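You operate a simulated robot arm through the tools that you are given. There is no shell and no other tool.

You are at the controls of a simulated robot arm. One attempt, no reset.

Task
Run the strip back off the teal core and stand the core in the grey tote.
Fine: yellow slide knob to FEED, back to FREE after. Set down upright: teal core. Where these are worked on the way, their far stop is far enough and under half their travel is too little: yellow slide knob.

The check looks at the end state, three seconds after you hand in, the way a careful person would. Anything else that was tipped, shoved, dropped, spilled or broken makes it a failure.

Robot
A 7-joint arm with a two-finger parallel gripper on a trunk, on a base that moves. Base frame: it is fixed to the floor where the robot stands at the start and does not move with it; the origin is under the middle of the robot, x ahead of it, y to its left, z up. Lengths are in m, angles in degrees, forces in N, time in s.
With the tool pointing down near the work surface it reaches from about 0.4 to 0.9 m from the robot's upright axis, wherever it stands. Its first joint turns from -17.0 to 126.0 degrees. Places, roughly: inside of the grey tote [0.9, 0.7, 0.9]; teal core (5x5x8 cm) [0.7, -0.1, 1]; yellow slide knob [0.7, -0.2, 0.9]. Payload 1.57 kg.
The TCP is the grasp point between the finger pads, 0.03 m short of the fingertips. In the tool frame z runs along the fingers and y along their closing line. The gripper opens to 0.08 m. The fingers are 0.017 m wide and 0.012 m thick; the gripper's body (0.04 by 0.082 m) begins 0.08 m behind the TCP.
Orientation is that of the tool frame in the base frame, as a unit quaternion [w, x, y, z]. With the fingers straight down and closing along the base's y, the tool's x points along the base's -x, its y along +y and its z along -z.

Tools
- The arm moves only by the tool arm_command. Its argument "rows" is a list of rows, each a list of 6 numbers: the shift along the base's x, y, z in units of 50 mm (1.0 is 50 mm), then the turn, a rotation vector about the base's x, y, z in units of 8 degrees (1.0 is 8 degrees). In form: [[x, y, z, wx, wy, wz], ...]. A call has 1 to 20 rows; each row shifts and turns the commanded pose from where the row before left it. "claw" is the finger opening in m, from 0 to 0.08, set as the call begins (left out, the last holds). A call with a number of a shift or a turn outside -1 to 1 is refused whole. A row lasts 0.2 s, in which the tool goes at most 0.05 m and 8.6 degrees; a call with a longer step from one row to the next is refused whole, and so is a gripper value outside its range. A pose out of reach is approached as far as the arm can. The call stops where the force on the tool passes 40 N (or 10 N more than at its start, if that is more) or the arm is blocked; 0.2 s more then pass. Each finger travels about 0.045 m/s and halts on what it meets, pressing with about 38 N; the grip force reading is that of the motor and also rises with nothing between the fingers. The clock runs only during rows and for 0.2 s after the last one: add rows that do not move to give the fingers time. The reply holds the time, the measured pose of the TCP, the force on the tool along the base axes, the opening and the grip force, in the units named above and with some noise, with the torque about the TCP (base axes, N m) and any sound that the robot's microphone picked up.
- Cameras (640 x 400 px; columns grow to the right, rows downward): "scene" is now at [0.001, -0.1878, 1.302]; the picture's right is [0.44, -0.90, 0.00], its down [-0.28, -0.14, -0.95] and it looks along [0.85, 0.42, -0.31] (base axes); focal length 261 px, centre (320, 200). "wrist" rides on the gripper at [0.072, -0.007, -0.122] in the tool frame; the picture's right is [0.09, 1.00, 0.00], its down [-0.84, 0.08, -0.54] and it looks along [-0.54, 0.05, 0.84] (tool axes); focal length 238 px, centre (320, 200). There is no depth. A picture from a camera that has moved, and an enlarged one, comes with that camera's place and axes in the base frame and with its lens.
- grab_frame(camera): a new picture of that camera. No time passes.
- raise_lower(by): slides the trunk up (or, below 0, down) by that many m; the arm and the scene camera ride with it, the base frame stays. It gives what a move gives, with no picture.
- drive_base(legs): drives the robot by 1 to 6 legs, each [ahead, left, turn to the left] in m, m and degrees, along the robot's own axes; the way and the turn of a leg run together, so that a leg with both is an arc; at most 1.5 m and 180 degrees a leg. The arm and the cameras ride along, it lands a little off, and it stops where it bumps. It gives what a move gives.
- pan_tilt(pan, tilt): turns the head with the scene camera to pan (to the left, within 109 degrees either way) and tilt (down, from -29 to 69), counted from straight ahead of the robot. It gives what a move gives.
- close_up(camera, box): a new picture of the part [left, top, right, bottom] of that camera's present view, enlarged. No time passes.
- hand_in(): hands the job in; it is judged then, once.

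Nothing tells you exact positions but the pictures and the camera data. Unless the task says otherwise, let go and move clear before handing in.

The tools are called after "Emit:" by a JSON object that holds its "api" and its "payload". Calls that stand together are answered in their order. arm_command: Moves the arm, as the interface text tells. Its arguments: {"type":"object","properties":{"rows":{"type":"array"},"claw":{"type":"number"}},"required":["rows"]} The other tools are called the same way: raise_lower (by) moves the trunk up or down; drive_base (legs) drives the base; pan_tilt (pan, tilt) turns the head that bears the scene camera; grab_frame (camera) takes a picture; close_up (camera, box) takes an enlarged picture of a part of a camera's view; hand_in () hands the job in.

At the start:

```text
time: 0.0
ee_pos: [0.5902, -0.0223, 1.1785]
tcp_rot: [0.0, 0.0, 1.0, -0.001]
wrist_force: [-0.3, 0.7, 0.0]
ft_torque: [0.0, 0.02, -0.02]
gripper_width: 0.0801
finger_force: 0.0
trunk travel left (down, up): [-0.65, 0.14]
robot x, y, heading: [0.0043, 0.0013, -0.0]
head pan, tilt (commanded): [26.4, 18.1]
```

scene: 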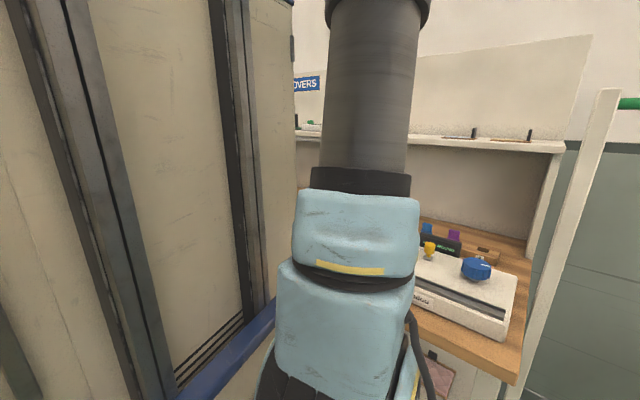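
wrist: 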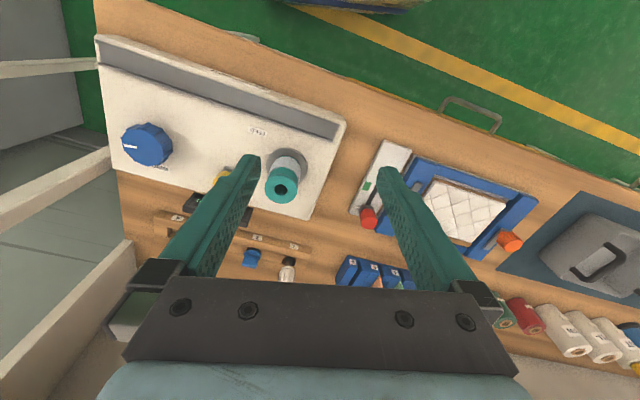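

The arm is blocking the scene camera's view of the bench. The wrist view shows a white machine with a blue knob, a yellow knob and the teal core. I'll look closer from both cameras before moving anything.

Emit:
{"api": "close_up", "payload": {"camera": "wrist", "box": [90, 30, 360, 230]}}

Emit:
{"api": "close_up", "payload": {"camera": "scene", "box": [380, 200, 540, 350]}}

Emit:
{"api": "close_up", "payload": {"camera": "wrist", "box": [340, 100, 640, 380]}}

```text
2.00 times, centred on (225, 130) of wrist
camera zoom: at [0.5189, -0.0286, 1.301], right [-0.09, 1.0, 0.0], down [0.84, 0.08, 0.54], along [0.54, 0.05, -0.84], focal length 477 px, centre (510, 340)
```

zoom: 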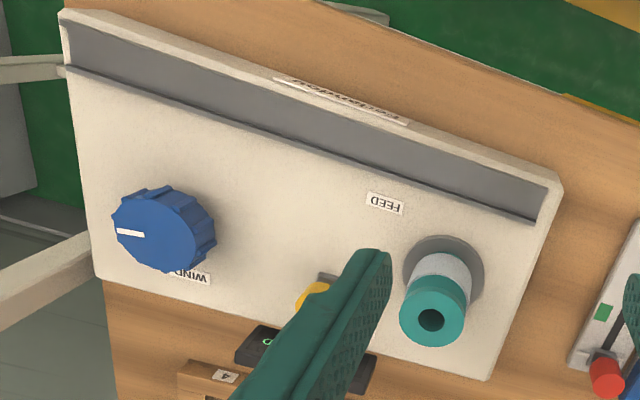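

```text
2.67 times, centred on (460, 275) of scene
camera zoom: at [0.001, -0.1878, 1.302], right [0.44, -0.9, 0.0], down [-0.28, -0.14, -0.95], along [0.85, 0.42, -0.31], focal length 696 px, centre (-53, 0)
```

zoom: 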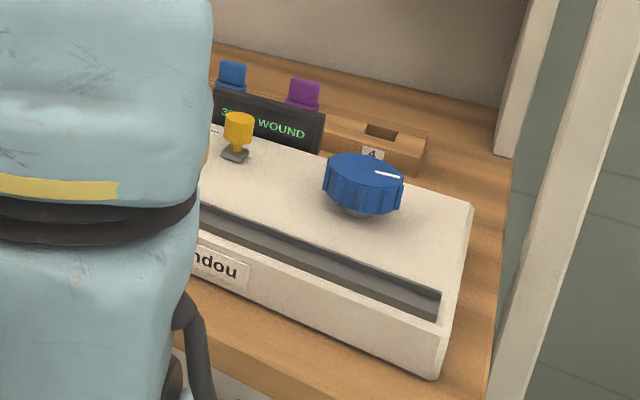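

```text
1.43 times, centred on (490, 240) of wrist
camera zoom: at [0.5189, -0.0286, 1.301], right [-0.09, 1.0, 0.0], down [0.84, 0.08, 0.54], along [0.54, 0.05, -0.84], focal length 340 px, centre (77, 143)
```

zoom: 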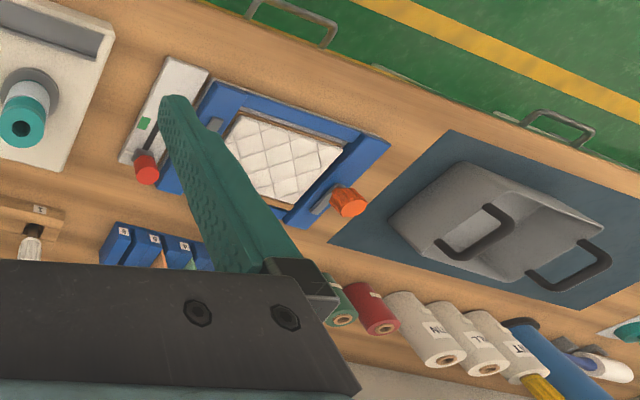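

The machine has a blue knob labelled WIND, a FEED label by the yellow slide, and a display that ends in "WOUND". I'll raise the arm a little and turn the head to read the display and labels.

Emit:
{"api": "pan_tilt", "payload": {"pan": 0, "tilt": 30}}

```text
time: 0.9
ee_pos: [0.591, -0.0221, 1.1793]
tcp_rot: [0.0, 0.001, 1.0, 0.0]
wrist_force: [0.1, -0.3, -1.0]
ft_torque: [-0.04, 0.02, 0.0]
gripper_width: 0.0801
finger_force: 0.1
trunk travel left (down, up): [-0.65, 0.14]
robot x, y, heading: [0.0013, 0.0006, -0.1]
head pan, tilt (commanded): [0.0, 30.0]
```

Emit:
{"api": "grab_frame", "payload": {"camera": "scene"}}

Emit:
{"api": "close_up", "payload": {"camera": "scene", "box": [160, 80, 480, 280]}}

```text
taken
camera scene: at [0.0079, -0.2292, 1.2829], right [0.0, -1.0, 0.0], down [-0.5, 0.0, -0.87], along [0.87, 0.0, -0.5], focal length 261 px, centre (320, 200)
```

scene: 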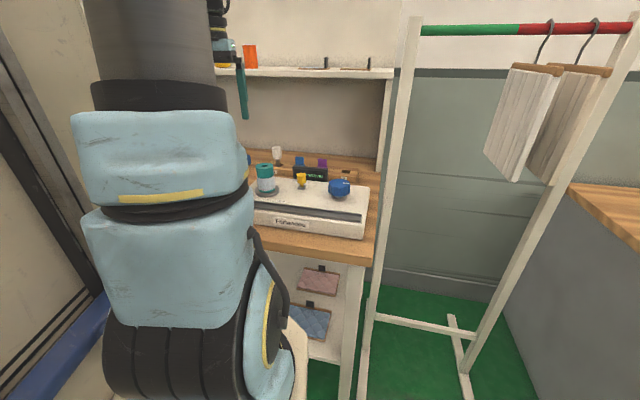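

```text
2.00 times, centred on (320, 180) of scene
camera zoom: at [0.0079, -0.2292, 1.2829], right [0.0, -1.0, 0.0], down [-0.5, 0.0, -0.87], along [0.87, 0.0, -0.5], focal length 522 px, centre (320, 240)
```

zoom: 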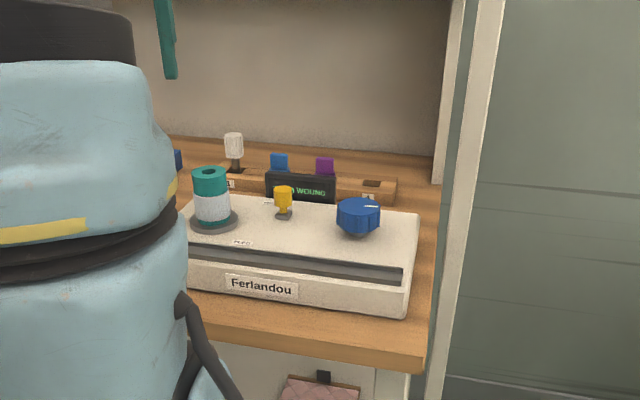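

Emit:
{"api": "close_up", "payload": {"camera": "scene", "box": [240, 150, 380, 240]}}

Emit:
{"api": "close_up", "payload": {"camera": "scene", "box": [280, 155, 360, 205]}}

```text
4.44 times, centred on (310, 195) of scene
camera zoom: at [0.0079, -0.2292, 1.2829], right [0.0, -1.0, 0.0], down [-0.5, 0.0, -0.87], along [0.87, 0.0, -0.5], focal length 1160 px, centre (364, 222)
```

zoom: 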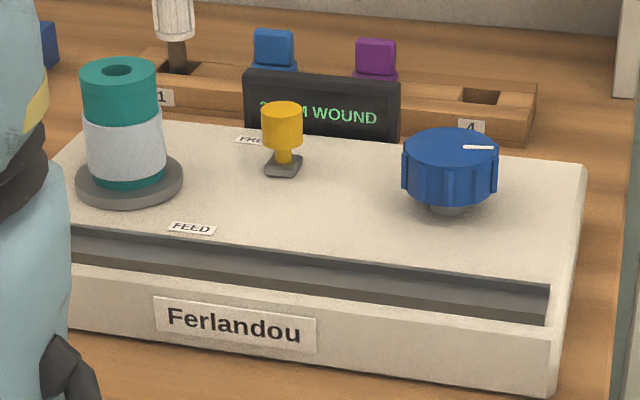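

```text
8.00 times, centred on (320, 180) of scene
camera zoom: at [0.0079, -0.2292, 1.2829], right [0.0, -1.0, 0.0], down [-0.5, 0.0, -0.87], along [0.87, 0.0, -0.5], focal length 2088 px, centre (320, 360)
```

zoom: 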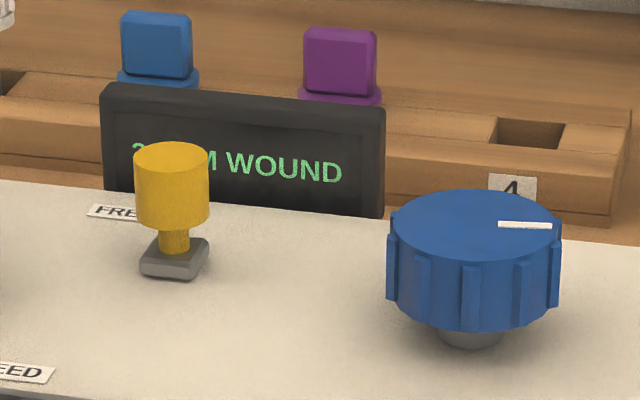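

The machine sits at an angle of about -13°, with the core's top near (0.70, -0.07, 1.00). The blue knob is near (0.68, -0.29), outside the arm's joint-1 range, so I'll have to turn or drive the base. First I'll check the floor and the rack on the right.

Emit:
{"api": "pan_tilt", "payload": {"pan": -45, "tilt": 45}}

```text
time: 2.0
ee_pos: [0.5912, -0.021, 1.1793]
tcp_rot: [0.001, 0.0, 1.0, 0.001]
wrist_force: [-0.4, -1.2, 0.2]
ft_torque: [-0.06, -0.02, 0.04]
gripper_width: 0.0801
finger_force: 0.1
trunk travel left (down, up): [-0.65, 0.14]
robot x, y, heading: [-0.0011, 0.0019, -0.0]
head pan, tilt (commanded): [-45.0, 45.0]
```

Emit:
{"api": "grab_frame", "payload": {"camera": "scene"}}

Emit:
{"api": "grab_frame", "payload": {"camera": "wrist"}}

```text
taken
camera scene: at [-0.025, -0.2867, 1.2603], right [-0.71, -0.71, 0.0], down [-0.5, 0.5, -0.71], along [0.5, -0.5, -0.71], focal length 261 px, centre (320, 200)
```

scene: 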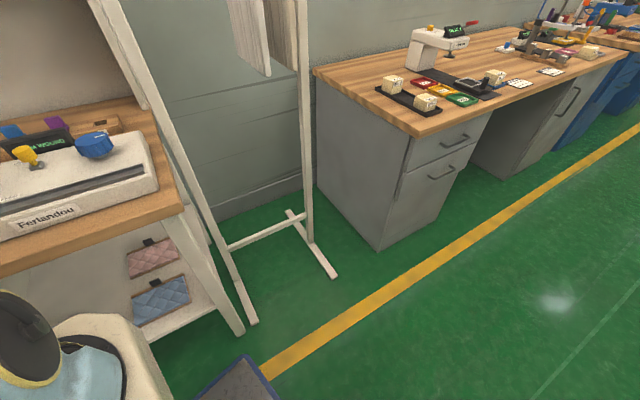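

```text
taken
camera wrist: at [0.5189, -0.0286, 1.301], right [-0.09, 1.0, 0.0], down [0.84, 0.08, 0.54], along [0.54, 0.05, -0.84], focal length 238 px, centre (320, 200)
```

wrist: 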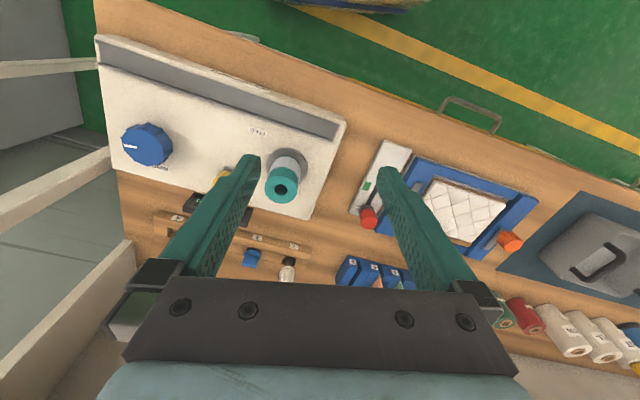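

The floor to the right is clear, and the rack foot is near (0.53, -0.38). Before turning the base I'll check what stands on the left.

Emit:
{"api": "pan_tilt", "payload": {"pan": 70, "tilt": 30}}

Emit:
{"api": "grab_frame", "payload": {"camera": "scene"}}

Emit:
{"api": "pan_tilt", "payload": {"pan": 109, "tilt": 40}}

Emit:
{"api": "grab_frame", "payload": {"camera": "scene"}}

```text
time: 4.0
ee_pos: [0.5917, -0.0224, 1.1783]
tcp_rot: [-0.001, 0.001, 1.0, 0.001]
wrist_force: [0.3, -0.5, 0.2]
ft_torque: [0.02, -0.02, -0.04]
gripper_width: 0.08
finger_force: 0.0
trunk travel left (down, up): [-0.65, 0.14]
robot x, y, heading: [-0.0007, 0.0002, 0.2]
head pan, tilt (commanded): [70.0, 30.0]
```

```text
taken
camera scene: at [-0.0516, -0.1443, 1.2829], right [0.94, -0.34, 0.0], down [-0.17, -0.47, -0.87], along [0.3, 0.81, -0.5], focal length 261 px, centre (320, 200)
```

scene: 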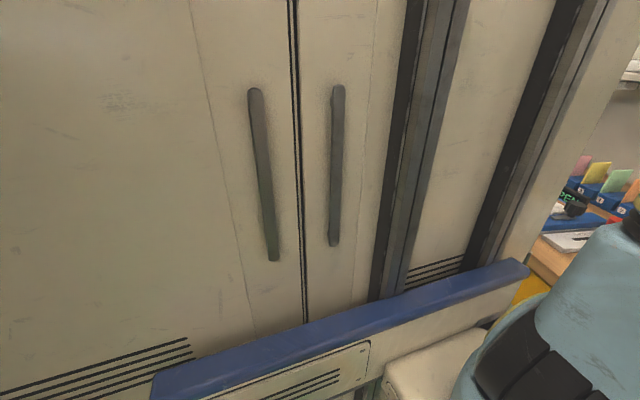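

```text
time: 5.0
ee_pos: [0.5906, -0.022, 1.179]
tcp_rot: [0.0, 0.0, 1.0, -0.001]
wrist_force: [-0.8, -1.0, -1.2]
ft_torque: [0.0, -0.01, -0.03]
gripper_width: 0.0803
finger_force: 0.1
trunk travel left (down, up): [-0.65, 0.14]
robot x, y, heading: [-0.0047, -0.001, -0.0]
head pan, tilt (commanded): [108.9, 40.0]
```

```text
taken
camera scene: at [-0.11, -0.1488, 1.2676], right [0.95, 0.32, 0.0], down [0.21, -0.61, -0.77], along [-0.25, 0.73, -0.64], focal length 261 px, centre (320, 200)
```

scene: 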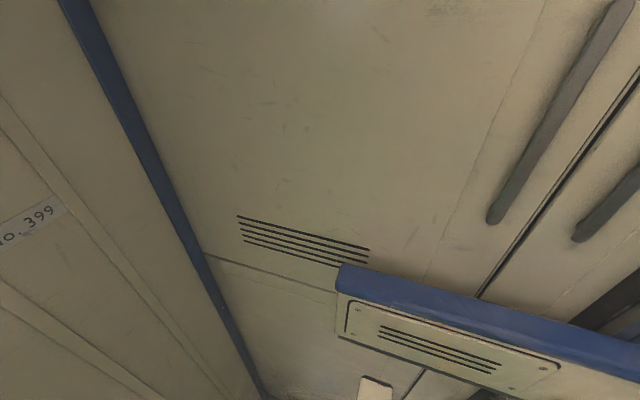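

The tall beige panel on the left looks like the robot's own body. I'll turn the base 5° right as a test and check whether the panel moves with it.

Emit:
{"api": "drive_base", "payload": {"legs": [[0, 0, -5]]}}

Emit:
{"api": "grab_frame", "payload": {"camera": "scene"}}

```text
time: 5.9
ee_pos: [0.5862, -0.0743, 1.1803]
tcp_rot: [-0.001, 0.044, 0.999, 0.0]
wrist_force: [0.0, -0.1, -0.4]
ft_torque: [0.03, 0.01, 0.02]
gripper_width: 0.0799
finger_force: 0.1
trunk travel left (down, up): [-0.65, 0.14]
robot x, y, heading: [0.0035, 0.0008, -5.2]
head pan, tilt (commanded): [108.9, 40.0]
```

```text
taken
camera scene: at [-0.123, -0.1387, 1.2675], right [0.97, 0.24, 0.0], down [0.15, -0.62, -0.77], along [-0.18, 0.74, -0.64], focal length 261 px, centre (320, 200)
```

scene: 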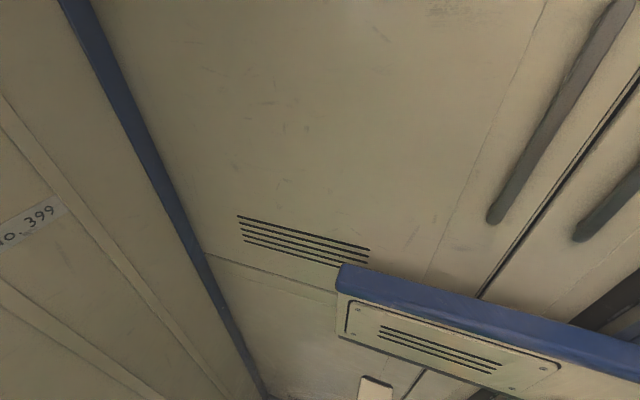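

The panel moved with the robot, so it's the robot's own tower. I'll finish the turn to about 20° right and aim the head at the machine.

Emit:
{"api": "drive_base", "payload": {"legs": [[0, 0, -14]]}}

Emit:
{"api": "pan_tilt", "payload": {"pan": 20, "tilt": 30}}

Emit:
{"api": "grab_frame", "payload": {"camera": "scene"}}

Emit:
{"api": "grab_frame", "payload": {"camera": "wrist"}}

```text
time: 7.2
ee_pos: [0.5506, -0.2139, 1.179]
tcp_rot: [0.0, 0.166, 0.986, 0.0]
wrist_force: [-1.2, -0.1, 0.5]
ft_torque: [0.0, 0.01, 0.0]
gripper_width: 0.08
finger_force: 0.0
trunk travel left (down, up): [-0.65, 0.14]
robot x, y, heading: [0.0021, -0.0026, -19.2]
head pan, tilt (commanded): [108.9, 40.0]
```

```text
time: 8.8
ee_pos: [0.5515, -0.2158, 1.1787]
tcp_rot: [0.0, 0.166, 0.986, -0.001]
wrist_force: [-0.1, 0.5, -0.5]
ft_torque: [0.03, -0.01, 0.03]
gripper_width: 0.08
finger_force: 0.0
trunk travel left (down, up): [-0.65, 0.14]
robot x, y, heading: [-0.0014, -0.0001, -18.9]
head pan, tilt (commanded): [20.0, 30.0]
```

```text
taken
camera scene: at [-0.063, -0.189, 1.2829], right [0.02, -1.0, 0.0], down [-0.5, -0.01, -0.87], along [0.87, 0.01, -0.5], focal length 261 px, centre (320, 200)
```

scene: 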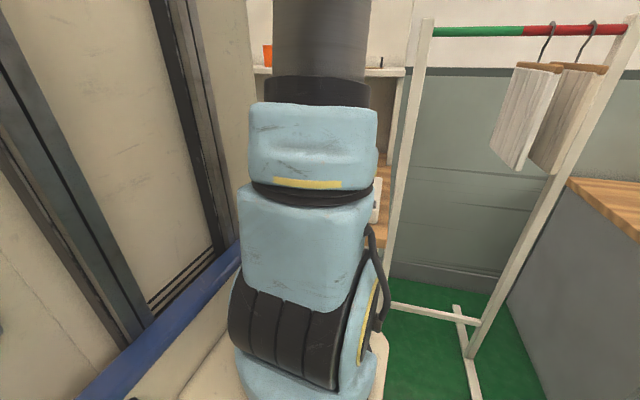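

```text
taken
camera wrist: at [0.481, -0.1966, 1.301], right [0.24, 0.97, 0.0], down [0.82, -0.2, 0.54], along [0.53, -0.13, -0.84], focal length 238 px, centre (320, 200)
```

wrist: 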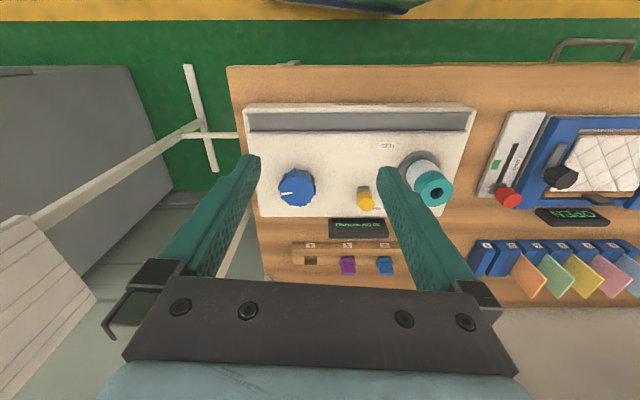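

The machine is now almost square to the tool. I'll zoom in to read the display, the labels and the geometry.

Emit:
{"api": "close_up", "payload": {"camera": "wrist", "box": [240, 90, 480, 240]}}

Emit:
{"api": "close_up", "payload": {"camera": "wrist", "box": [320, 205, 400, 255]}}

Emit:
{"api": "close_up", "payload": {"camera": "wrist", "box": [270, 155, 350, 215]}}

```text
2.67 times, centred on (360, 165) of wrist
camera zoom: at [0.481, -0.1966, 1.301], right [0.24, 0.97, 0.0], down [0.82, -0.2, 0.54], along [0.53, -0.13, -0.84], focal length 636 px, centre (213, 293)
```

zoom: 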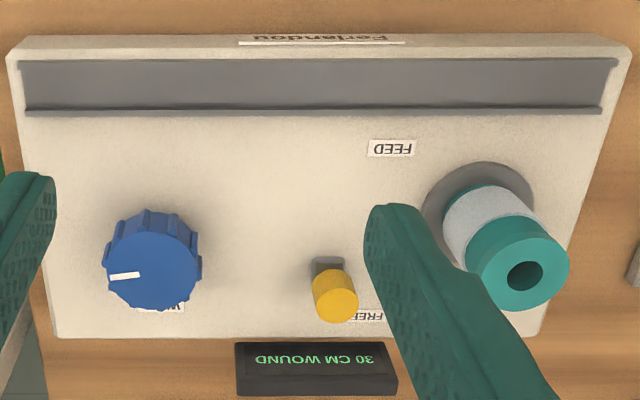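

```text
8.00 times, centred on (360, 230) of wrist
camera zoom: at [0.481, -0.1966, 1.301], right [0.24, 0.97, 0.0], down [0.82, -0.2, 0.54], along [0.53, -0.13, -0.84], focal length 1907 px, centre (0, -40)
```

zoom: 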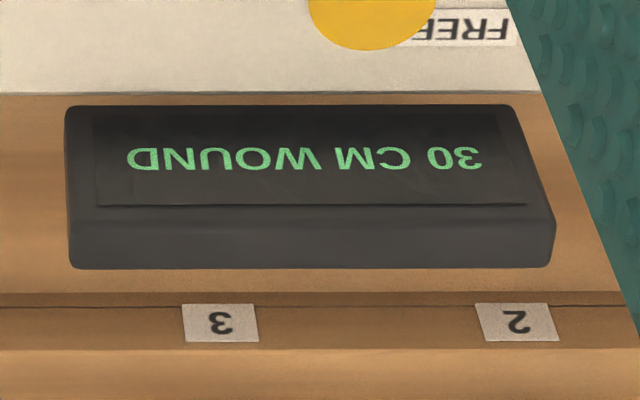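

```text
6.67 times, centred on (310, 185) of wrist
camera zoom: at [0.481, -0.1966, 1.301], right [0.24, 0.97, 0.0], down [0.82, -0.2, 0.54], along [0.53, -0.13, -0.84], focal length 1589 px, centre (387, 300)
```

zoom: 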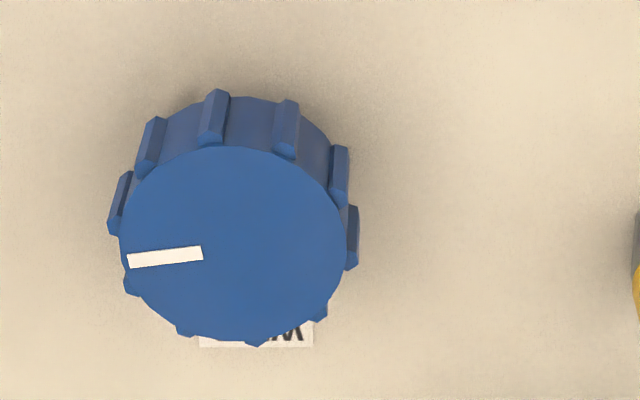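

The display reads 30 CM WOUND. My estimates are:
- **Yellow knob:** top near (0.716, -0.174, 0.962)
- **Blue knob:** top near (0.672, -0.284, 0.955)
- **Machine top:** z about 0.911
- **Slide direction:** FEED lies towards (-0.973, +0.23)

I'll move above the yellow knob and line the tool up with the machine.

Emit:
{"api": "arm_command", "payload": {"rows": [[0.66, 0.164, -0.5, 0, 0, 0.15], [0.66, 0.164, -0.5, 0, 0, 0.15], [0.66, 0.164, -0.5, 0, 0, 0.15], [0.66, 0.164, -0.5, 0, 0, 0.15], [0.66, 0.164, -0.5, 0, 0, 0.15], [0, 0, 0, 0, 0, 0]], "claw": 0.08}}

Emit:
{"api": "grab_frame", "payload": {"camera": "wrist"}}

Emit:
{"api": "grab_frame", "payload": {"camera": "scene"}}

```text
time: 10.2
ee_pos: [0.7128, -0.1747, 1.0548]
tcp_rot: [0.0, 0.114, 0.993, 0.0]
wrist_force: [0.7, -0.5, 0.1]
ft_torque: [-0.01, 0.0, -0.02]
gripper_width: 0.0799
finger_force: 0.0
trunk travel left (down, up): [-0.65, 0.14]
robot x, y, heading: [-0.0005, -0.0016, -19.2]
head pan, tilt (commanded): [20.0, 30.0]
```

```text
taken
camera wrist: at [0.642, -0.1649, 1.1776], right [0.14, 0.99, 0.0], down [0.83, -0.11, 0.54], along [0.54, -0.07, -0.84], focal length 238 px, centre (320, 200)
```

wrist: 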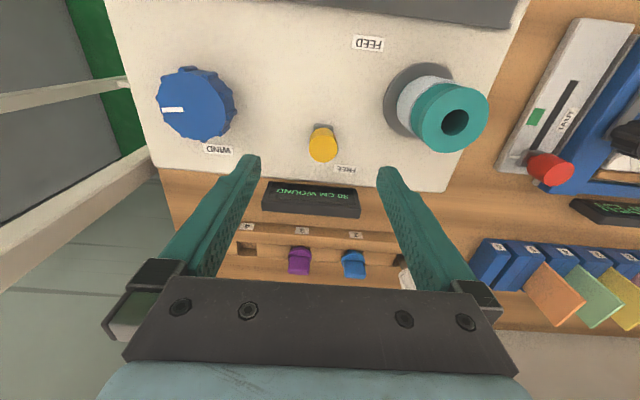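

```text
taken
camera scene: at [-0.063, -0.1891, 1.2829], right [0.02, -1.0, 0.0], down [-0.5, -0.01, -0.87], along [0.87, 0.01, -0.5], focal length 261 px, centre (320, 200)
```

scene: 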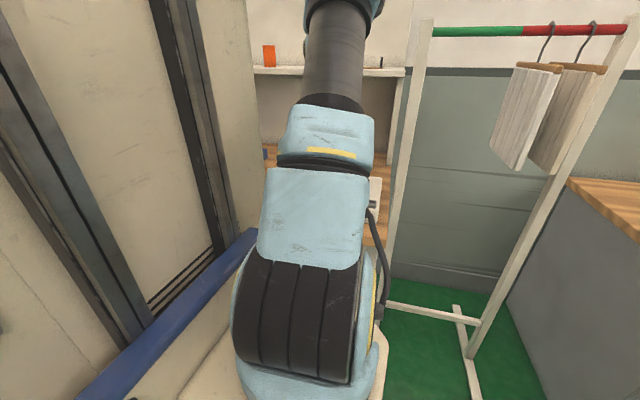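

Emit:
{"api": "close_up", "payload": {"camera": "wrist", "box": [140, 20, 500, 245]}}

Emit:
{"api": "close_up", "payload": {"camera": "wrist", "box": [180, 110, 240, 160]}}

```text
1.78 times, centred on (320, 132) of wrist
camera zoom: at [0.642, -0.1649, 1.1776], right [0.14, 0.99, 0.0], down [0.83, -0.11, 0.54], along [0.54, -0.07, -0.84], focal length 424 px, centre (320, 320)
```

zoom: 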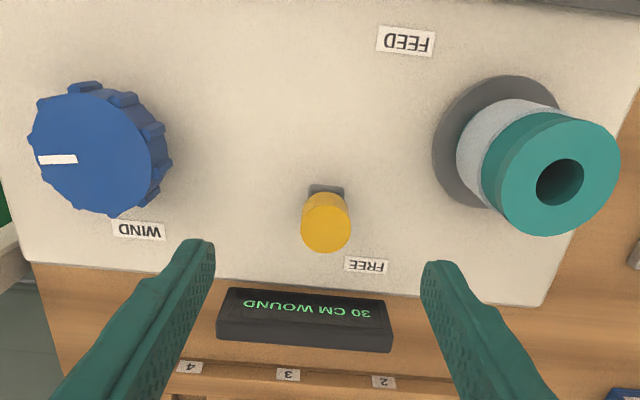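

```text
8.00 times, centred on (210, 135) of wrist
camera zoom: at [0.642, -0.1649, 1.1776], right [0.14, 0.99, 0.0], down [0.83, -0.11, 0.54], along [0.54, -0.07, -0.84], focal length 1907 px, centre (1200, 720)
```

zoom: 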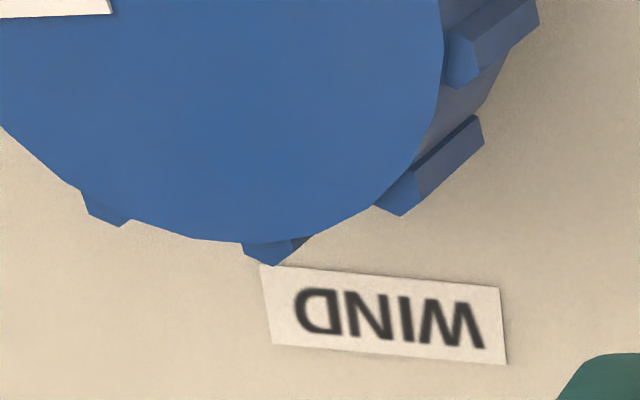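

The tool is over the yellow knob with about 6 mm left to go in x. I'll lower the open fingers around its head, stopping with the tips just above the machine top, and then close.

Emit:
{"api": "arm_command", "payload": {"rows": [[0.04, 0.01, -0.68, 0, 0, 0], [0.04, 0.01, -0.68, 0, 0, 0], [0.04, 0.01, -0.64, 0, 0, 0], [0, 0, 0, 0, 0, 0]], "claw": 0.06}}

Emit:
{"api": "grab_frame", "payload": {"camera": "wrist"}}

```text
time: 11.2
ee_pos: [0.7226, -0.177, 0.952]
tcp_rot: [0.0, 0.115, 0.993, 0.0]
wrist_force: [-0.5, 1.0, -0.5]
ft_torque: [0.03, -0.01, 0.02]
gripper_width: 0.06
finger_force: 0.3
trunk travel left (down, up): [-0.65, 0.14]
robot x, y, heading: [0.0038, -0.0056, -19.2]
head pan, tilt (commanded): [20.0, 30.0]
```

```text
taken
camera wrist: at [0.6513, -0.1663, 1.0754], right [0.14, 0.99, 0.0], down [0.83, -0.11, 0.54], along [0.54, -0.07, -0.84], focal length 238 px, centre (320, 200)
```

wrist: 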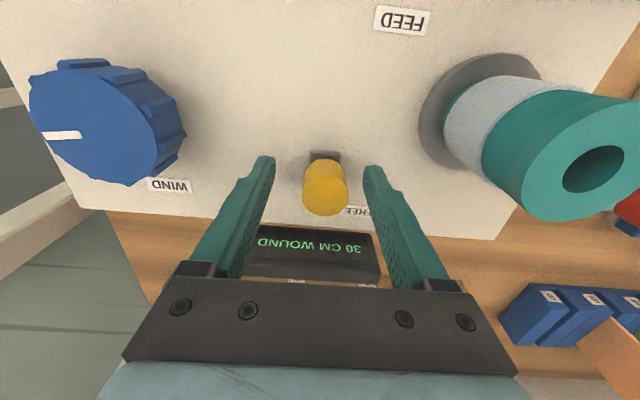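

The fingers straddle the yellow knob, which sits about 4 mm to the +y side. I'll correct for that and then close on it.

Emit:
{"api": "arm_command", "payload": {"rows": [[0.0, 0.08, 0, 0, 0, 0], [0, 0, 0, 0, 0, 0]]}}

Emit:
{"api": "arm_command", "payload": {"rows": [[0, 0, 0, 0, 0, 0], [0, 0, 0, 0, 0, 0], [0, 0, 0, 0, 0, 0], [0, 0, 0, 0, 0, 0]], "claw": 0.022}}

Emit:
{"api": "grab_frame", "payload": {"camera": "wrist"}}

```text
time: 11.8
ee_pos: [0.7234, -0.1717, 0.9541]
tcp_rot: [0.001, 0.114, 0.993, 0.0]
wrist_force: [-1.2, -0.1, 0.4]
ft_torque: [0.0, 0.0, -0.02]
gripper_width: 0.0599
finger_force: 0.0
trunk travel left (down, up): [-0.65, 0.14]
robot x, y, heading: [-0.0053, 0.0012, -19.2]
head pan, tilt (commanded): [20.0, 30.0]
```

```text
time: 12.8
ee_pos: [0.7222, -0.172, 0.9535]
tcp_rot: [0.0, 0.115, 0.993, 0.0]
wrist_force: [-3.4, -10.8, 1.7]
ft_torque: [0.36, 0.01, 0.02]
gripper_width: 0.0271
finger_force: 29.7
trunk travel left (down, up): [-0.65, 0.14]
robot x, y, heading: [0.0008, -0.0035, -19.1]
head pan, tilt (commanded): [20.0, 30.0]
```

```text
taken
camera wrist: at [0.6513, -0.1624, 1.0757], right [0.14, 0.99, 0.0], down [0.83, -0.11, 0.54], along [0.54, -0.07, -0.84], focal length 238 px, centre (320, 200)
```

wrist: 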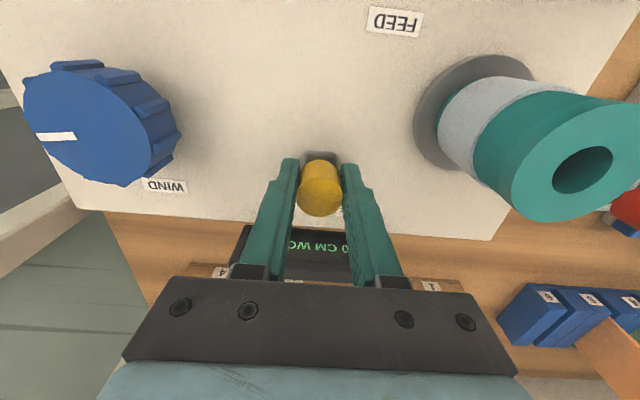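

I have the knob at 27 mm opening, with a small sideways load that I'll relax. Next I'll slide it towards FEED in small steps.

Emit:
{"api": "arm_command", "payload": {"rows": [[0, -0.03, 0, 0, 0, 0], [-0.1, 0.024, 0, 0, 0, 0], [-0.1, 0.024, 0, 0, 0, 0], [-0.1, 0.024, 0, 0, 0, 0], [-0.1, 0.024, 0, 0, 0, 0]]}}

Emit:
{"api": "grab_frame", "payload": {"camera": "wrist"}}

```text
time: 14.0
ee_pos: [0.7014, -0.1676, 0.954]
tcp_rot: [0.0, 0.115, 0.993, -0.001]
wrist_force: [-6.7, -28.6, -3.2]
ft_torque: [0.35, -0.46, 0.0]
gripper_width: 0.0271
finger_force: 37.4
trunk travel left (down, up): [-0.65, 0.14]
robot x, y, heading: [0.0009, 0.0001, -19.2]
head pan, tilt (commanded): [20.0, 30.0]
```

```text
taken
camera wrist: at [0.63, -0.157, 1.0758], right [0.14, 0.99, 0.0], down [0.83, -0.12, 0.54], along [0.54, -0.08, -0.84], focal length 238 px, centre (320, 200)
```

wrist: 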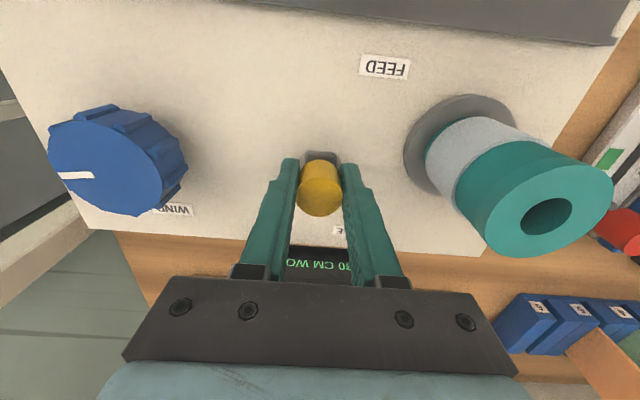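

The knob moved about 20 mm with a sideways load of roughly 29 N. I'll ease the tool to -y before going further so that nothing is strained.

Emit:
{"api": "arm_command", "payload": {"rows": [[-0.005, -0.03, 0, 0, 0, 0], [0, 0, 0, 0, 0, 0]]}}

```text
time: 14.6
ee_pos: [0.7001, -0.1675, 0.9545]
tcp_rot: [-0.001, 0.115, 0.993, 0.0]
wrist_force: [-6.0, -24.9, -4.9]
ft_torque: [0.39, 0.07, -0.13]
gripper_width: 0.0271
finger_force: 37.1
trunk travel left (down, up): [-0.65, 0.14]
robot x, y, heading: [0.0017, -0.0026, -19.0]
head pan, tilt (commanded): [20.0, 30.0]
```

Emit:
{"api": "arm_command", "payload": {"rows": [[0, 0, 0, 0, 0, 0], [0, 0, 0, 0, 0, 0], [0, 0, 0, 0, 0, 0]], "claw": 0.05}}

Emit:
{"api": "grab_frame", "payload": {"camera": "wrist"}}

Emit:
{"api": "close_up", "payload": {"camera": "wrist", "box": [220, 30, 420, 250]}}

```text
time: 15.4
ee_pos: [0.7015, -0.1653, 0.9545]
tcp_rot: [0.0, 0.114, 0.993, 0.0]
wrist_force: [0.0, -0.9, -0.4]
ft_torque: [-0.01, 0.01, -0.03]
gripper_width: 0.0498
finger_force: 0.1
trunk travel left (down, up): [-0.65, 0.14]
robot x, y, heading: [-0.0013, 0.0022, -19.1]
head pan, tilt (commanded): [20.0, 30.0]
```

```text
taken
camera wrist: at [0.6301, -0.1554, 1.0764], right [0.14, 0.99, 0.0], down [0.83, -0.11, 0.54], along [0.54, -0.07, -0.84], focal length 238 px, centre (320, 200)
```

wrist: 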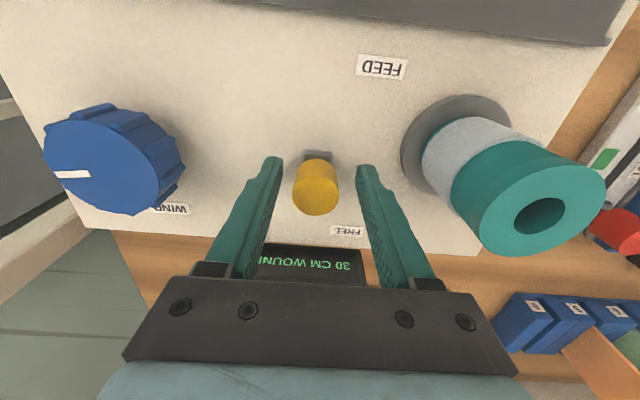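

```text
1.82 times, centred on (320, 140) of wrist
camera zoom: at [0.6301, -0.1554, 1.0764], right [0.14, 0.99, 0.0], down [0.83, -0.11, 0.54], along [0.54, -0.07, -0.84], focal length 433 px, centre (320, 309)
```

zoom: 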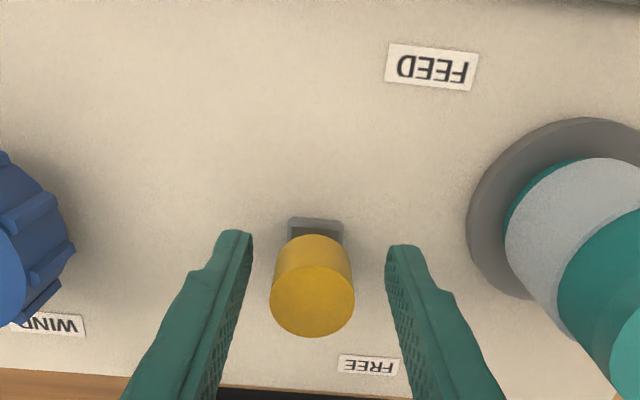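

Releasing cleared the load. The knob has moved about 21 mm along the slide direction I expected, and the sideways force came only from a 2–3 mm off-centre grip. I'll re-centre, regrip and continue to the FEED stop.

Emit:
{"api": "arm_command", "payload": {"rows": [[-0.02, -0.055, 0, 0, 0, 0], [0, 0, 0, 0, 0, 0]]}}

Emit:
{"api": "close_up", "payload": {"camera": "wrist", "box": [220, 30, 420, 250]}}

Emit:
{"api": "arm_command", "payload": {"rows": [[0, 0, 0, 0, 0, 0], [0, 0, 0, 0, 0, 0], [0, 0, 0, 0, 0, 0]], "claw": 0.022}}

```text
time: 16.0
ee_pos: [0.6995, -0.1698, 0.9543]
tcp_rot: [0.0, 0.114, 0.993, 0.0]
wrist_force: [0.9, -0.5, 0.2]
ft_torque: [0.0, -0.02, 0.01]
gripper_width: 0.0498
finger_force: 0.0
trunk travel left (down, up): [-0.65, 0.14]
robot x, y, heading: [0.0002, -0.0016, -19.2]
head pan, tilt (commanded): [20.0, 30.0]
```

```text
1.82 times, centred on (320, 140) of wrist
camera zoom: at [0.6287, -0.1589, 1.0762], right [0.14, 0.99, 0.0], down [0.83, -0.11, 0.54], along [0.54, -0.07, -0.84], focal length 433 px, centre (320, 309)
```

zoom: 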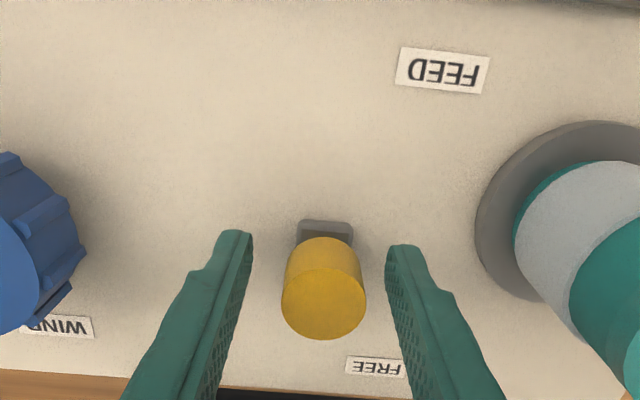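

```text
time: 16.8
ee_pos: [0.7004, -0.1671, 0.954]
tcp_rot: [0.0, 0.113, 0.994, 0.001]
wrist_force: [1.8, 7.3, -0.7]
ft_torque: [0.08, -0.08, 0.05]
gripper_width: 0.0272
finger_force: 24.8
trunk travel left (down, up): [-0.65, 0.14]
robot x, y, heading: [0.0037, -0.0008, -19.2]
head pan, tilt (commanded): [20.0, 30.0]
```

Emit:
{"api": "arm_command", "payload": {"rows": [[-0.097, 0.026, 0, 0, 0, 0], [-0.097, 0.026, 0, 0, 0, 0], [-0.097, 0.026, 0, 0, 0, 0], [-0.097, 0.026, 0, 0, 0, 0]]}}

Emit:
{"api": "grab_frame", "payload": {"camera": "wrist"}}

```text
time: 17.8
ee_pos: [0.6811, -0.163, 0.9545]
tcp_rot: [0.0, 0.114, 0.994, 0.0]
wrist_force: [2.0, 6.4, -4.5]
ft_torque: [-0.03, -0.56, -0.02]
gripper_width: 0.0269
finger_force: 38.4
trunk travel left (down, up): [-0.65, 0.14]
robot x, y, heading: [-0.0013, 0.002, -19.0]
head pan, tilt (commanded): [20.0, 30.0]
```

```text
taken
camera wrist: at [0.6099, -0.1528, 1.0763], right [0.14, 0.99, 0.0], down [0.83, -0.11, 0.54], along [0.54, -0.07, -0.84], focal length 238 px, centre (320, 200)
```

wrist: 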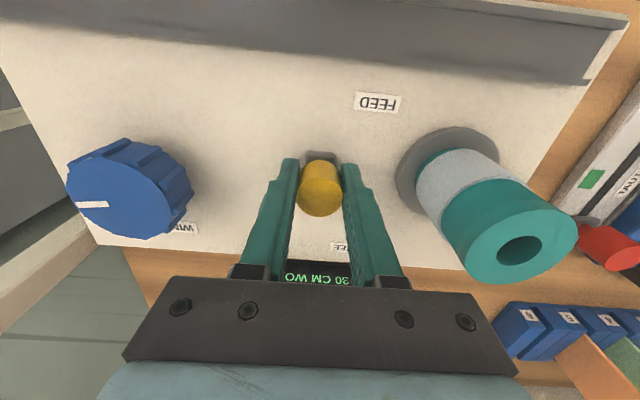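

The knob is sliding cleanly and has come about 41 mm so far. I'll keep going towards the FEED stop.

Emit:
{"api": "arm_command", "payload": {"rows": [[-0.097, 0.024, 0, 0, 0, 0], [-0.097, 0.024, 0, 0, 0, 0]]}}

Emit:
{"api": "arm_command", "payload": {"rows": [[-0.097, 0.024, 0, 0, 0, 0], [-0.097, 0.024, 0, 0, 0, 0]]}}

Emit:
{"api": "grab_frame", "payload": {"camera": "wrist"}}

```text
time: 18.4
ee_pos: [0.6741, -0.1609, 0.9544]
tcp_rot: [0.003, 0.114, 0.994, 0.0]
wrist_force: [30.7, 1.8, -1.4]
ft_torque: [-0.03, -0.41, -0.02]
gripper_width: 0.0273
finger_force: 37.6
trunk travel left (down, up): [-0.65, 0.14]
robot x, y, heading: [0.0015, 0.0013, -18.9]
head pan, tilt (commanded): [20.0, 30.0]
```

```text
time: 19.0
ee_pos: [0.6589, -0.1583, 0.9535]
tcp_rot: [-0.001, 0.114, 0.994, -0.001]
wrist_force: [0.5, 0.1, 0.2]
ft_torque: [0.01, 0.0, -0.05]
gripper_width: 0.0221
finger_force: 0.1
trunk travel left (down, up): [-0.65, 0.14]
robot x, y, heading: [-0.0004, 0.0025, -18.9]
head pan, tilt (commanded): [20.0, 30.0]
```

```text
taken
camera wrist: at [0.5888, -0.1488, 1.0757], right [0.14, 0.99, 0.0], down [0.83, -0.11, 0.54], along [0.53, -0.07, -0.84], focal length 238 px, centre (320, 200)
```

wrist: 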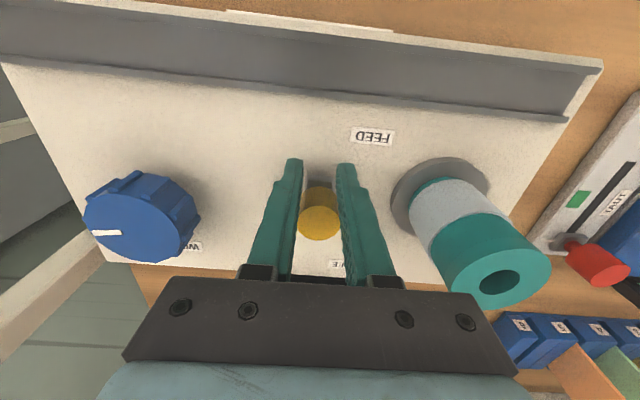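

The knob hit its stop after about 50 mm of travel, now near (0.674, -0.160), and the fingers then slipped off its front face without force. I'll open, rise straight up and check its state.

Emit:
{"api": "arm_command", "payload": {"rows": [[-0.1, 0.02, 0, 0, 0, 0], [0, 0, 0, 0, 0, 0], [0, 0, 0.8, 0, 0, 0], [0, 0, 0.8, 0, 0, 0], [0, 0, 0.6, 0, 0, 0]], "claw": 0.06}}

Emit:
{"api": "grab_frame", "payload": {"camera": "wrist"}}

Emit:
{"api": "close_up", "payload": {"camera": "wrist", "box": [100, 100, 500, 350]}}

```text
time: 20.2
ee_pos: [0.656, -0.1589, 1.0634]
tcp_rot: [0.0, 0.115, 0.993, 0.0]
wrist_force: [0.1, 0.6, -0.1]
ft_torque: [0.02, 0.03, -0.02]
gripper_width: 0.0602
finger_force: 0.0
trunk travel left (down, up): [-0.65, 0.14]
robot x, y, heading: [-0.0009, 0.0022, -18.9]
head pan, tilt (commanded): [20.0, 30.0]
```

```text
taken
camera wrist: at [0.5849, -0.1494, 1.1847], right [0.14, 0.99, 0.0], down [0.83, -0.11, 0.54], along [0.54, -0.07, -0.84], focal length 238 px, centre (320, 200)
```

wrist: 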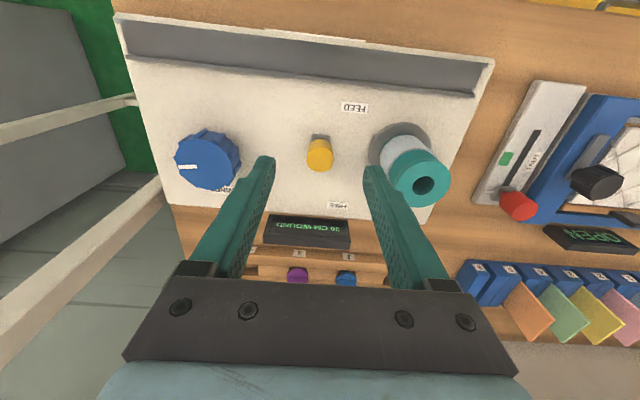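

```text
1.60 times, centred on (300, 225) of wrist
camera zoom: at [0.5849, -0.1494, 1.1847], right [0.14, 0.99, 0.0], down [0.83, -0.11, 0.54], along [0.54, -0.07, -0.84], focal length 381 px, centre (352, 160)
```

zoom: 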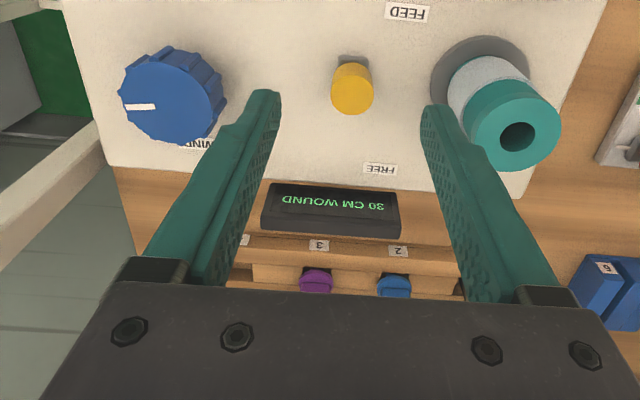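

The yellow knob is staying at FEED. The rack's near post works out at about (0.78, -0.47), which leaves plenty of room at the blue knob. Next I'll move above the blue knob at (0.673, -0.284).

Emit:
{"api": "arm_command", "payload": {"rows": [[0.107, -0.833, 0, 0, 0, 0], [0.107, -0.833, 0, 0, 0, 0], [0.107, -0.833, 0, 0, 0, 0], [0, 0, 0, 0, 0, 0]], "claw": 0.08}}

Emit:
{"api": "grab_frame", "payload": {"camera": "wrist"}}

Emit:
{"api": "close_up", "payload": {"camera": "wrist", "box": [220, 50, 540, 250]}}

```text
time: 21.2
ee_pos: [0.6738, -0.2858, 1.0632]
tcp_rot: [0.0, 0.114, 0.993, 0.0]
wrist_force: [0.4, 0.9, -0.9]
ft_torque: [-0.02, 0.02, 0.01]
gripper_width: 0.0797
finger_force: 0.2
trunk travel left (down, up): [-0.65, 0.14]
robot x, y, heading: [0.0015, -0.0017, -19.2]
head pan, tilt (commanded): [20.0, 30.0]
```

```text
taken
camera wrist: at [0.6018, -0.2754, 1.185], right [0.14, 0.99, 0.0], down [0.83, -0.11, 0.54], along [0.54, -0.07, -0.84], focal length 238 px, centre (320, 200)
```

wrist: 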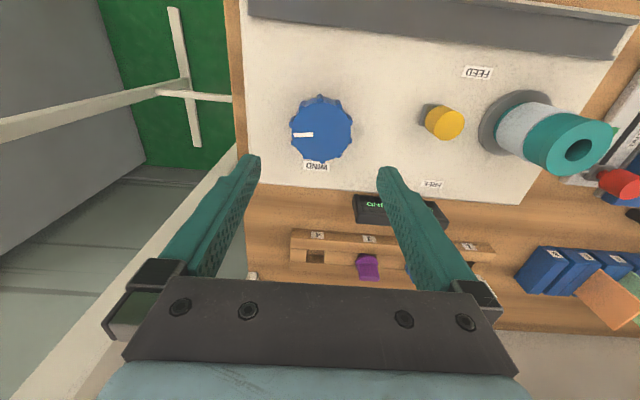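

```text
2.00 times, centred on (380, 150) of wrist
camera zoom: at [0.6018, -0.2754, 1.185], right [0.14, 0.99, 0.0], down [0.83, -0.11, 0.54], along [0.54, -0.07, -0.84], focal length 477 px, centre (200, 300)
```

zoom: 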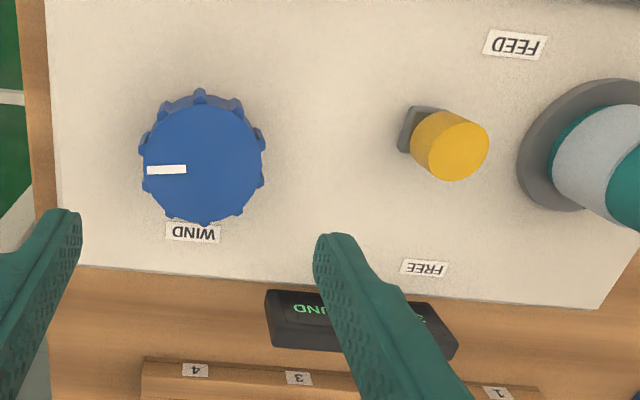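

The knob's centre works out at (0.672, -0.283), with a 60 mm diameter. I'll descend with the fingers open on either side and grip it.

Emit:
{"api": "arm_command", "payload": {"rows": [[-0.01, 0.01, -0.8, 0, 0, 0], [-0.01, 0.01, -0.8, 0, 0, 0], [-0.01, 0.01, -0.74, 0, 0, 0], [0, 0, 0, 0, 0, 0]], "claw": 0.08}}

Emit:
{"api": "grab_frame", "payload": {"camera": "wrist"}}

```text
time: 22.2
ee_pos: [0.67, -0.2836, 0.9486]
tcp_rot: [0.0, 0.114, 0.993, 0.0]
wrist_force: [-0.9, -0.9, 0.0]
ft_torque: [-0.04, -0.01, -0.01]
gripper_width: 0.0801
finger_force: 0.0
trunk travel left (down, up): [-0.65, 0.14]
robot x, y, heading: [0.0005, -0.0004, -19.0]
head pan, tilt (commanded): [20.0, 30.0]
```

```text
taken
camera wrist: at [0.5987, -0.2735, 1.0713], right [0.14, 0.99, 0.0], down [0.83, -0.11, 0.54], along [0.54, -0.07, -0.84], focal length 238 px, centre (320, 200)
```

wrist: 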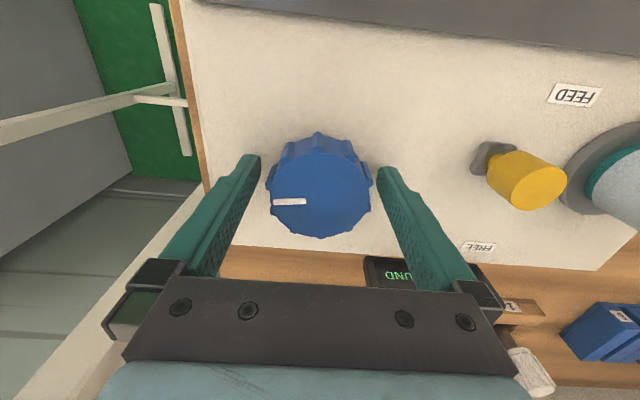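

The gripper is centred over the blue knob. I'll close on it and then test a 24° counter-clockwise turn.

Emit:
{"api": "arm_command", "payload": {"rows": [[0, 0, 0, 0, 0, 0], [0, 0, 0, 0, 0, 0], [0, 0, 0, 0, 0, 0]], "claw": 0.05}}

Emit:
{"api": "arm_command", "payload": {"rows": [[0, 0, 0, 0, 0, 0.8], [0, 0, 0, 0, 0, 0.8], [0, 0, 0, 0, 0, 0.8], [0, 0, 0, 0, 0, 0]]}}

Emit:
{"api": "grab_frame", "payload": {"camera": "wrist"}}

Emit:
{"api": "grab_frame", "payload": {"camera": "scene"}}

```text
time: 23.0
ee_pos: [0.6692, -0.2831, 0.9498]
tcp_rot: [0.0, 0.114, 0.994, 0.0]
wrist_force: [-0.1, 1.0, -2.5]
ft_torque: [-0.21, -0.37, 0.01]
gripper_width: 0.0572
finger_force: 28.2
trunk travel left (down, up): [-0.65, 0.14]
robot x, y, heading: [-0.0002, -0.0041, -19.0]
head pan, tilt (commanded): [20.0, 30.0]
```

```text
time: 24.0
ee_pos: [0.671, -0.2846, 0.9489]
tcp_rot: [0.002, -0.053, 0.999, -0.001]
wrist_force: [-1.8, -19.5, 23.2]
ft_torque: [0.07, 0.66, -0.04]
gripper_width: 0.0574
finger_force: 44.7
trunk travel left (down, up): [-0.65, 0.14]
robot x, y, heading: [-0.0013, -0.0013, -19.2]
head pan, tilt (commanded): [20.0, 30.0]
```

```text
taken
camera wrist: at [0.5991, -0.2982, 1.0712], right [-0.2, 0.98, 0.0], down [0.82, 0.17, 0.54], along [0.53, 0.1, -0.84], focal length 238 px, centre (320, 200)
```

wrist: 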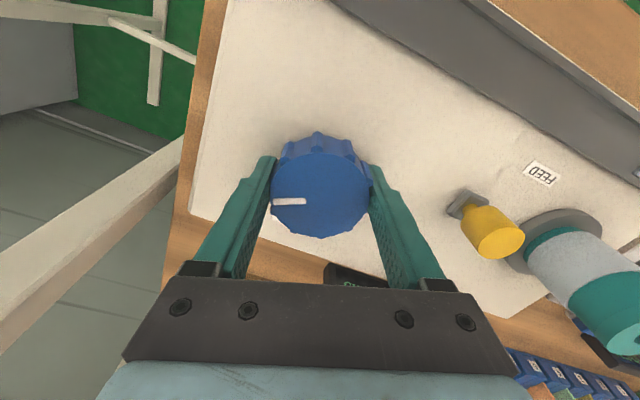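

```text
taken
camera scene: at [-0.0638, -0.1897, 1.283], right [0.02, -1.0, 0.0], down [-0.5, -0.01, -0.87], along [0.87, 0.01, -0.5], focal length 261 px, centre (320, 200)
```

scene: 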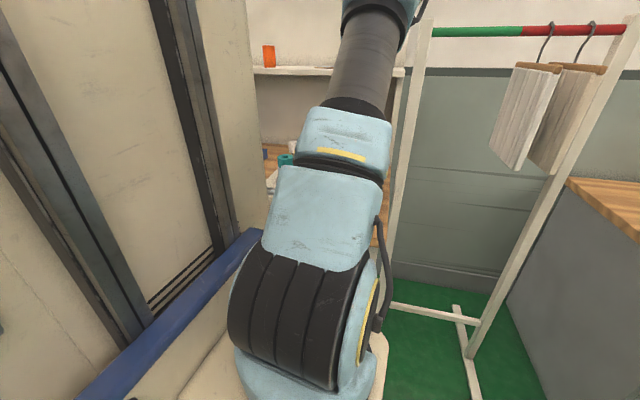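

Emit:
{"api": "close_up", "payload": {"camera": "wrist", "box": [310, 250, 400, 300]}}

```text
7.11 times, centred on (355, 275) of wrist
camera zoom: at [0.5991, -0.2982, 1.0712], right [-0.2, 0.98, 0.0], down [0.82, 0.17, 0.54], along [0.53, 0.1, -0.84], focal length 1695 px, centre (71, -333)
```

zoom: 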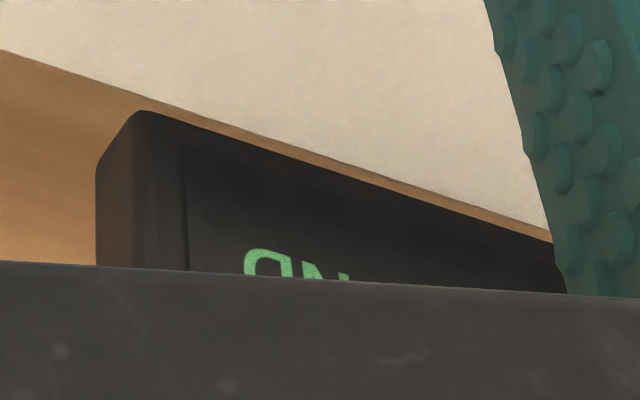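

The knob turned with the gripper by about 19°. The display is hidden behind the hand, so I'll release and lift to read it.

Emit:
{"api": "arm_command", "payload": {"rows": [[0, 0, 0, 0, 0, 0], [0, 0, 0, 0, 0, 0], [0, 0, 0.8, 0, 0, 0], [0, 0, 0.8, 0, 0, 0], [0, 0, 0.8, 0, 0, 0]], "claw": 0.08}}

Emit:
{"api": "grab_frame", "payload": {"camera": "wrist"}}

Emit:
{"api": "close_up", "payload": {"camera": "wrist", "box": [240, 80, 480, 240]}}

```text
time: 25.2
ee_pos: [0.672, -0.28, 1.0658]
tcp_rot: [0.0, -0.053, 0.999, 0.001]
wrist_force: [-0.4, -0.8, -0.5]
ft_torque: [0.02, 0.02, 0.01]
gripper_width: 0.0798
finger_force: 0.0
trunk travel left (down, up): [-0.65, 0.14]
robot x, y, heading: [-0.0007, 0.0002, -19.1]
head pan, tilt (commanded): [20.0, 30.0]
```

```text
taken
camera wrist: at [0.6008, -0.2946, 1.1887], right [-0.2, 0.98, 0.0], down [0.82, 0.17, 0.54], along [0.53, 0.11, -0.84], focal length 238 px, centre (320, 200)
```

wrist: 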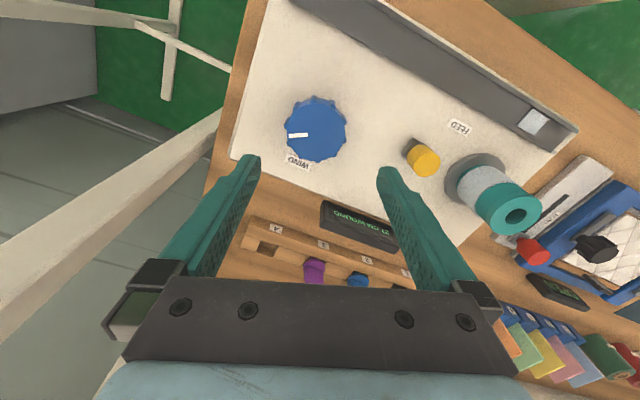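

```text
2.50 times, centred on (360, 160) of wrist
camera zoom: at [0.6008, -0.2946, 1.1887], right [-0.2, 0.98, 0.0], down [0.82, 0.17, 0.54], along [0.53, 0.11, -0.84], focal length 596 px, centre (220, 300)
```

zoom: 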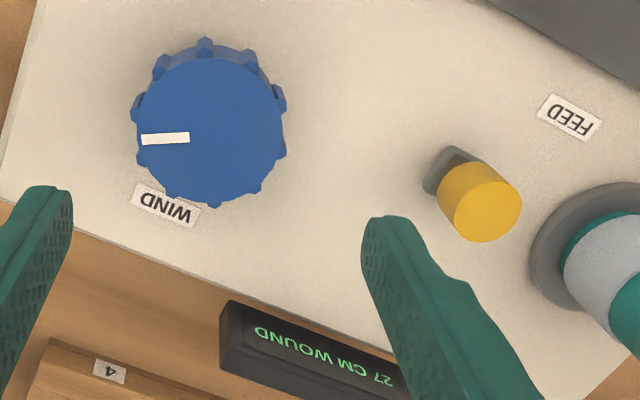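

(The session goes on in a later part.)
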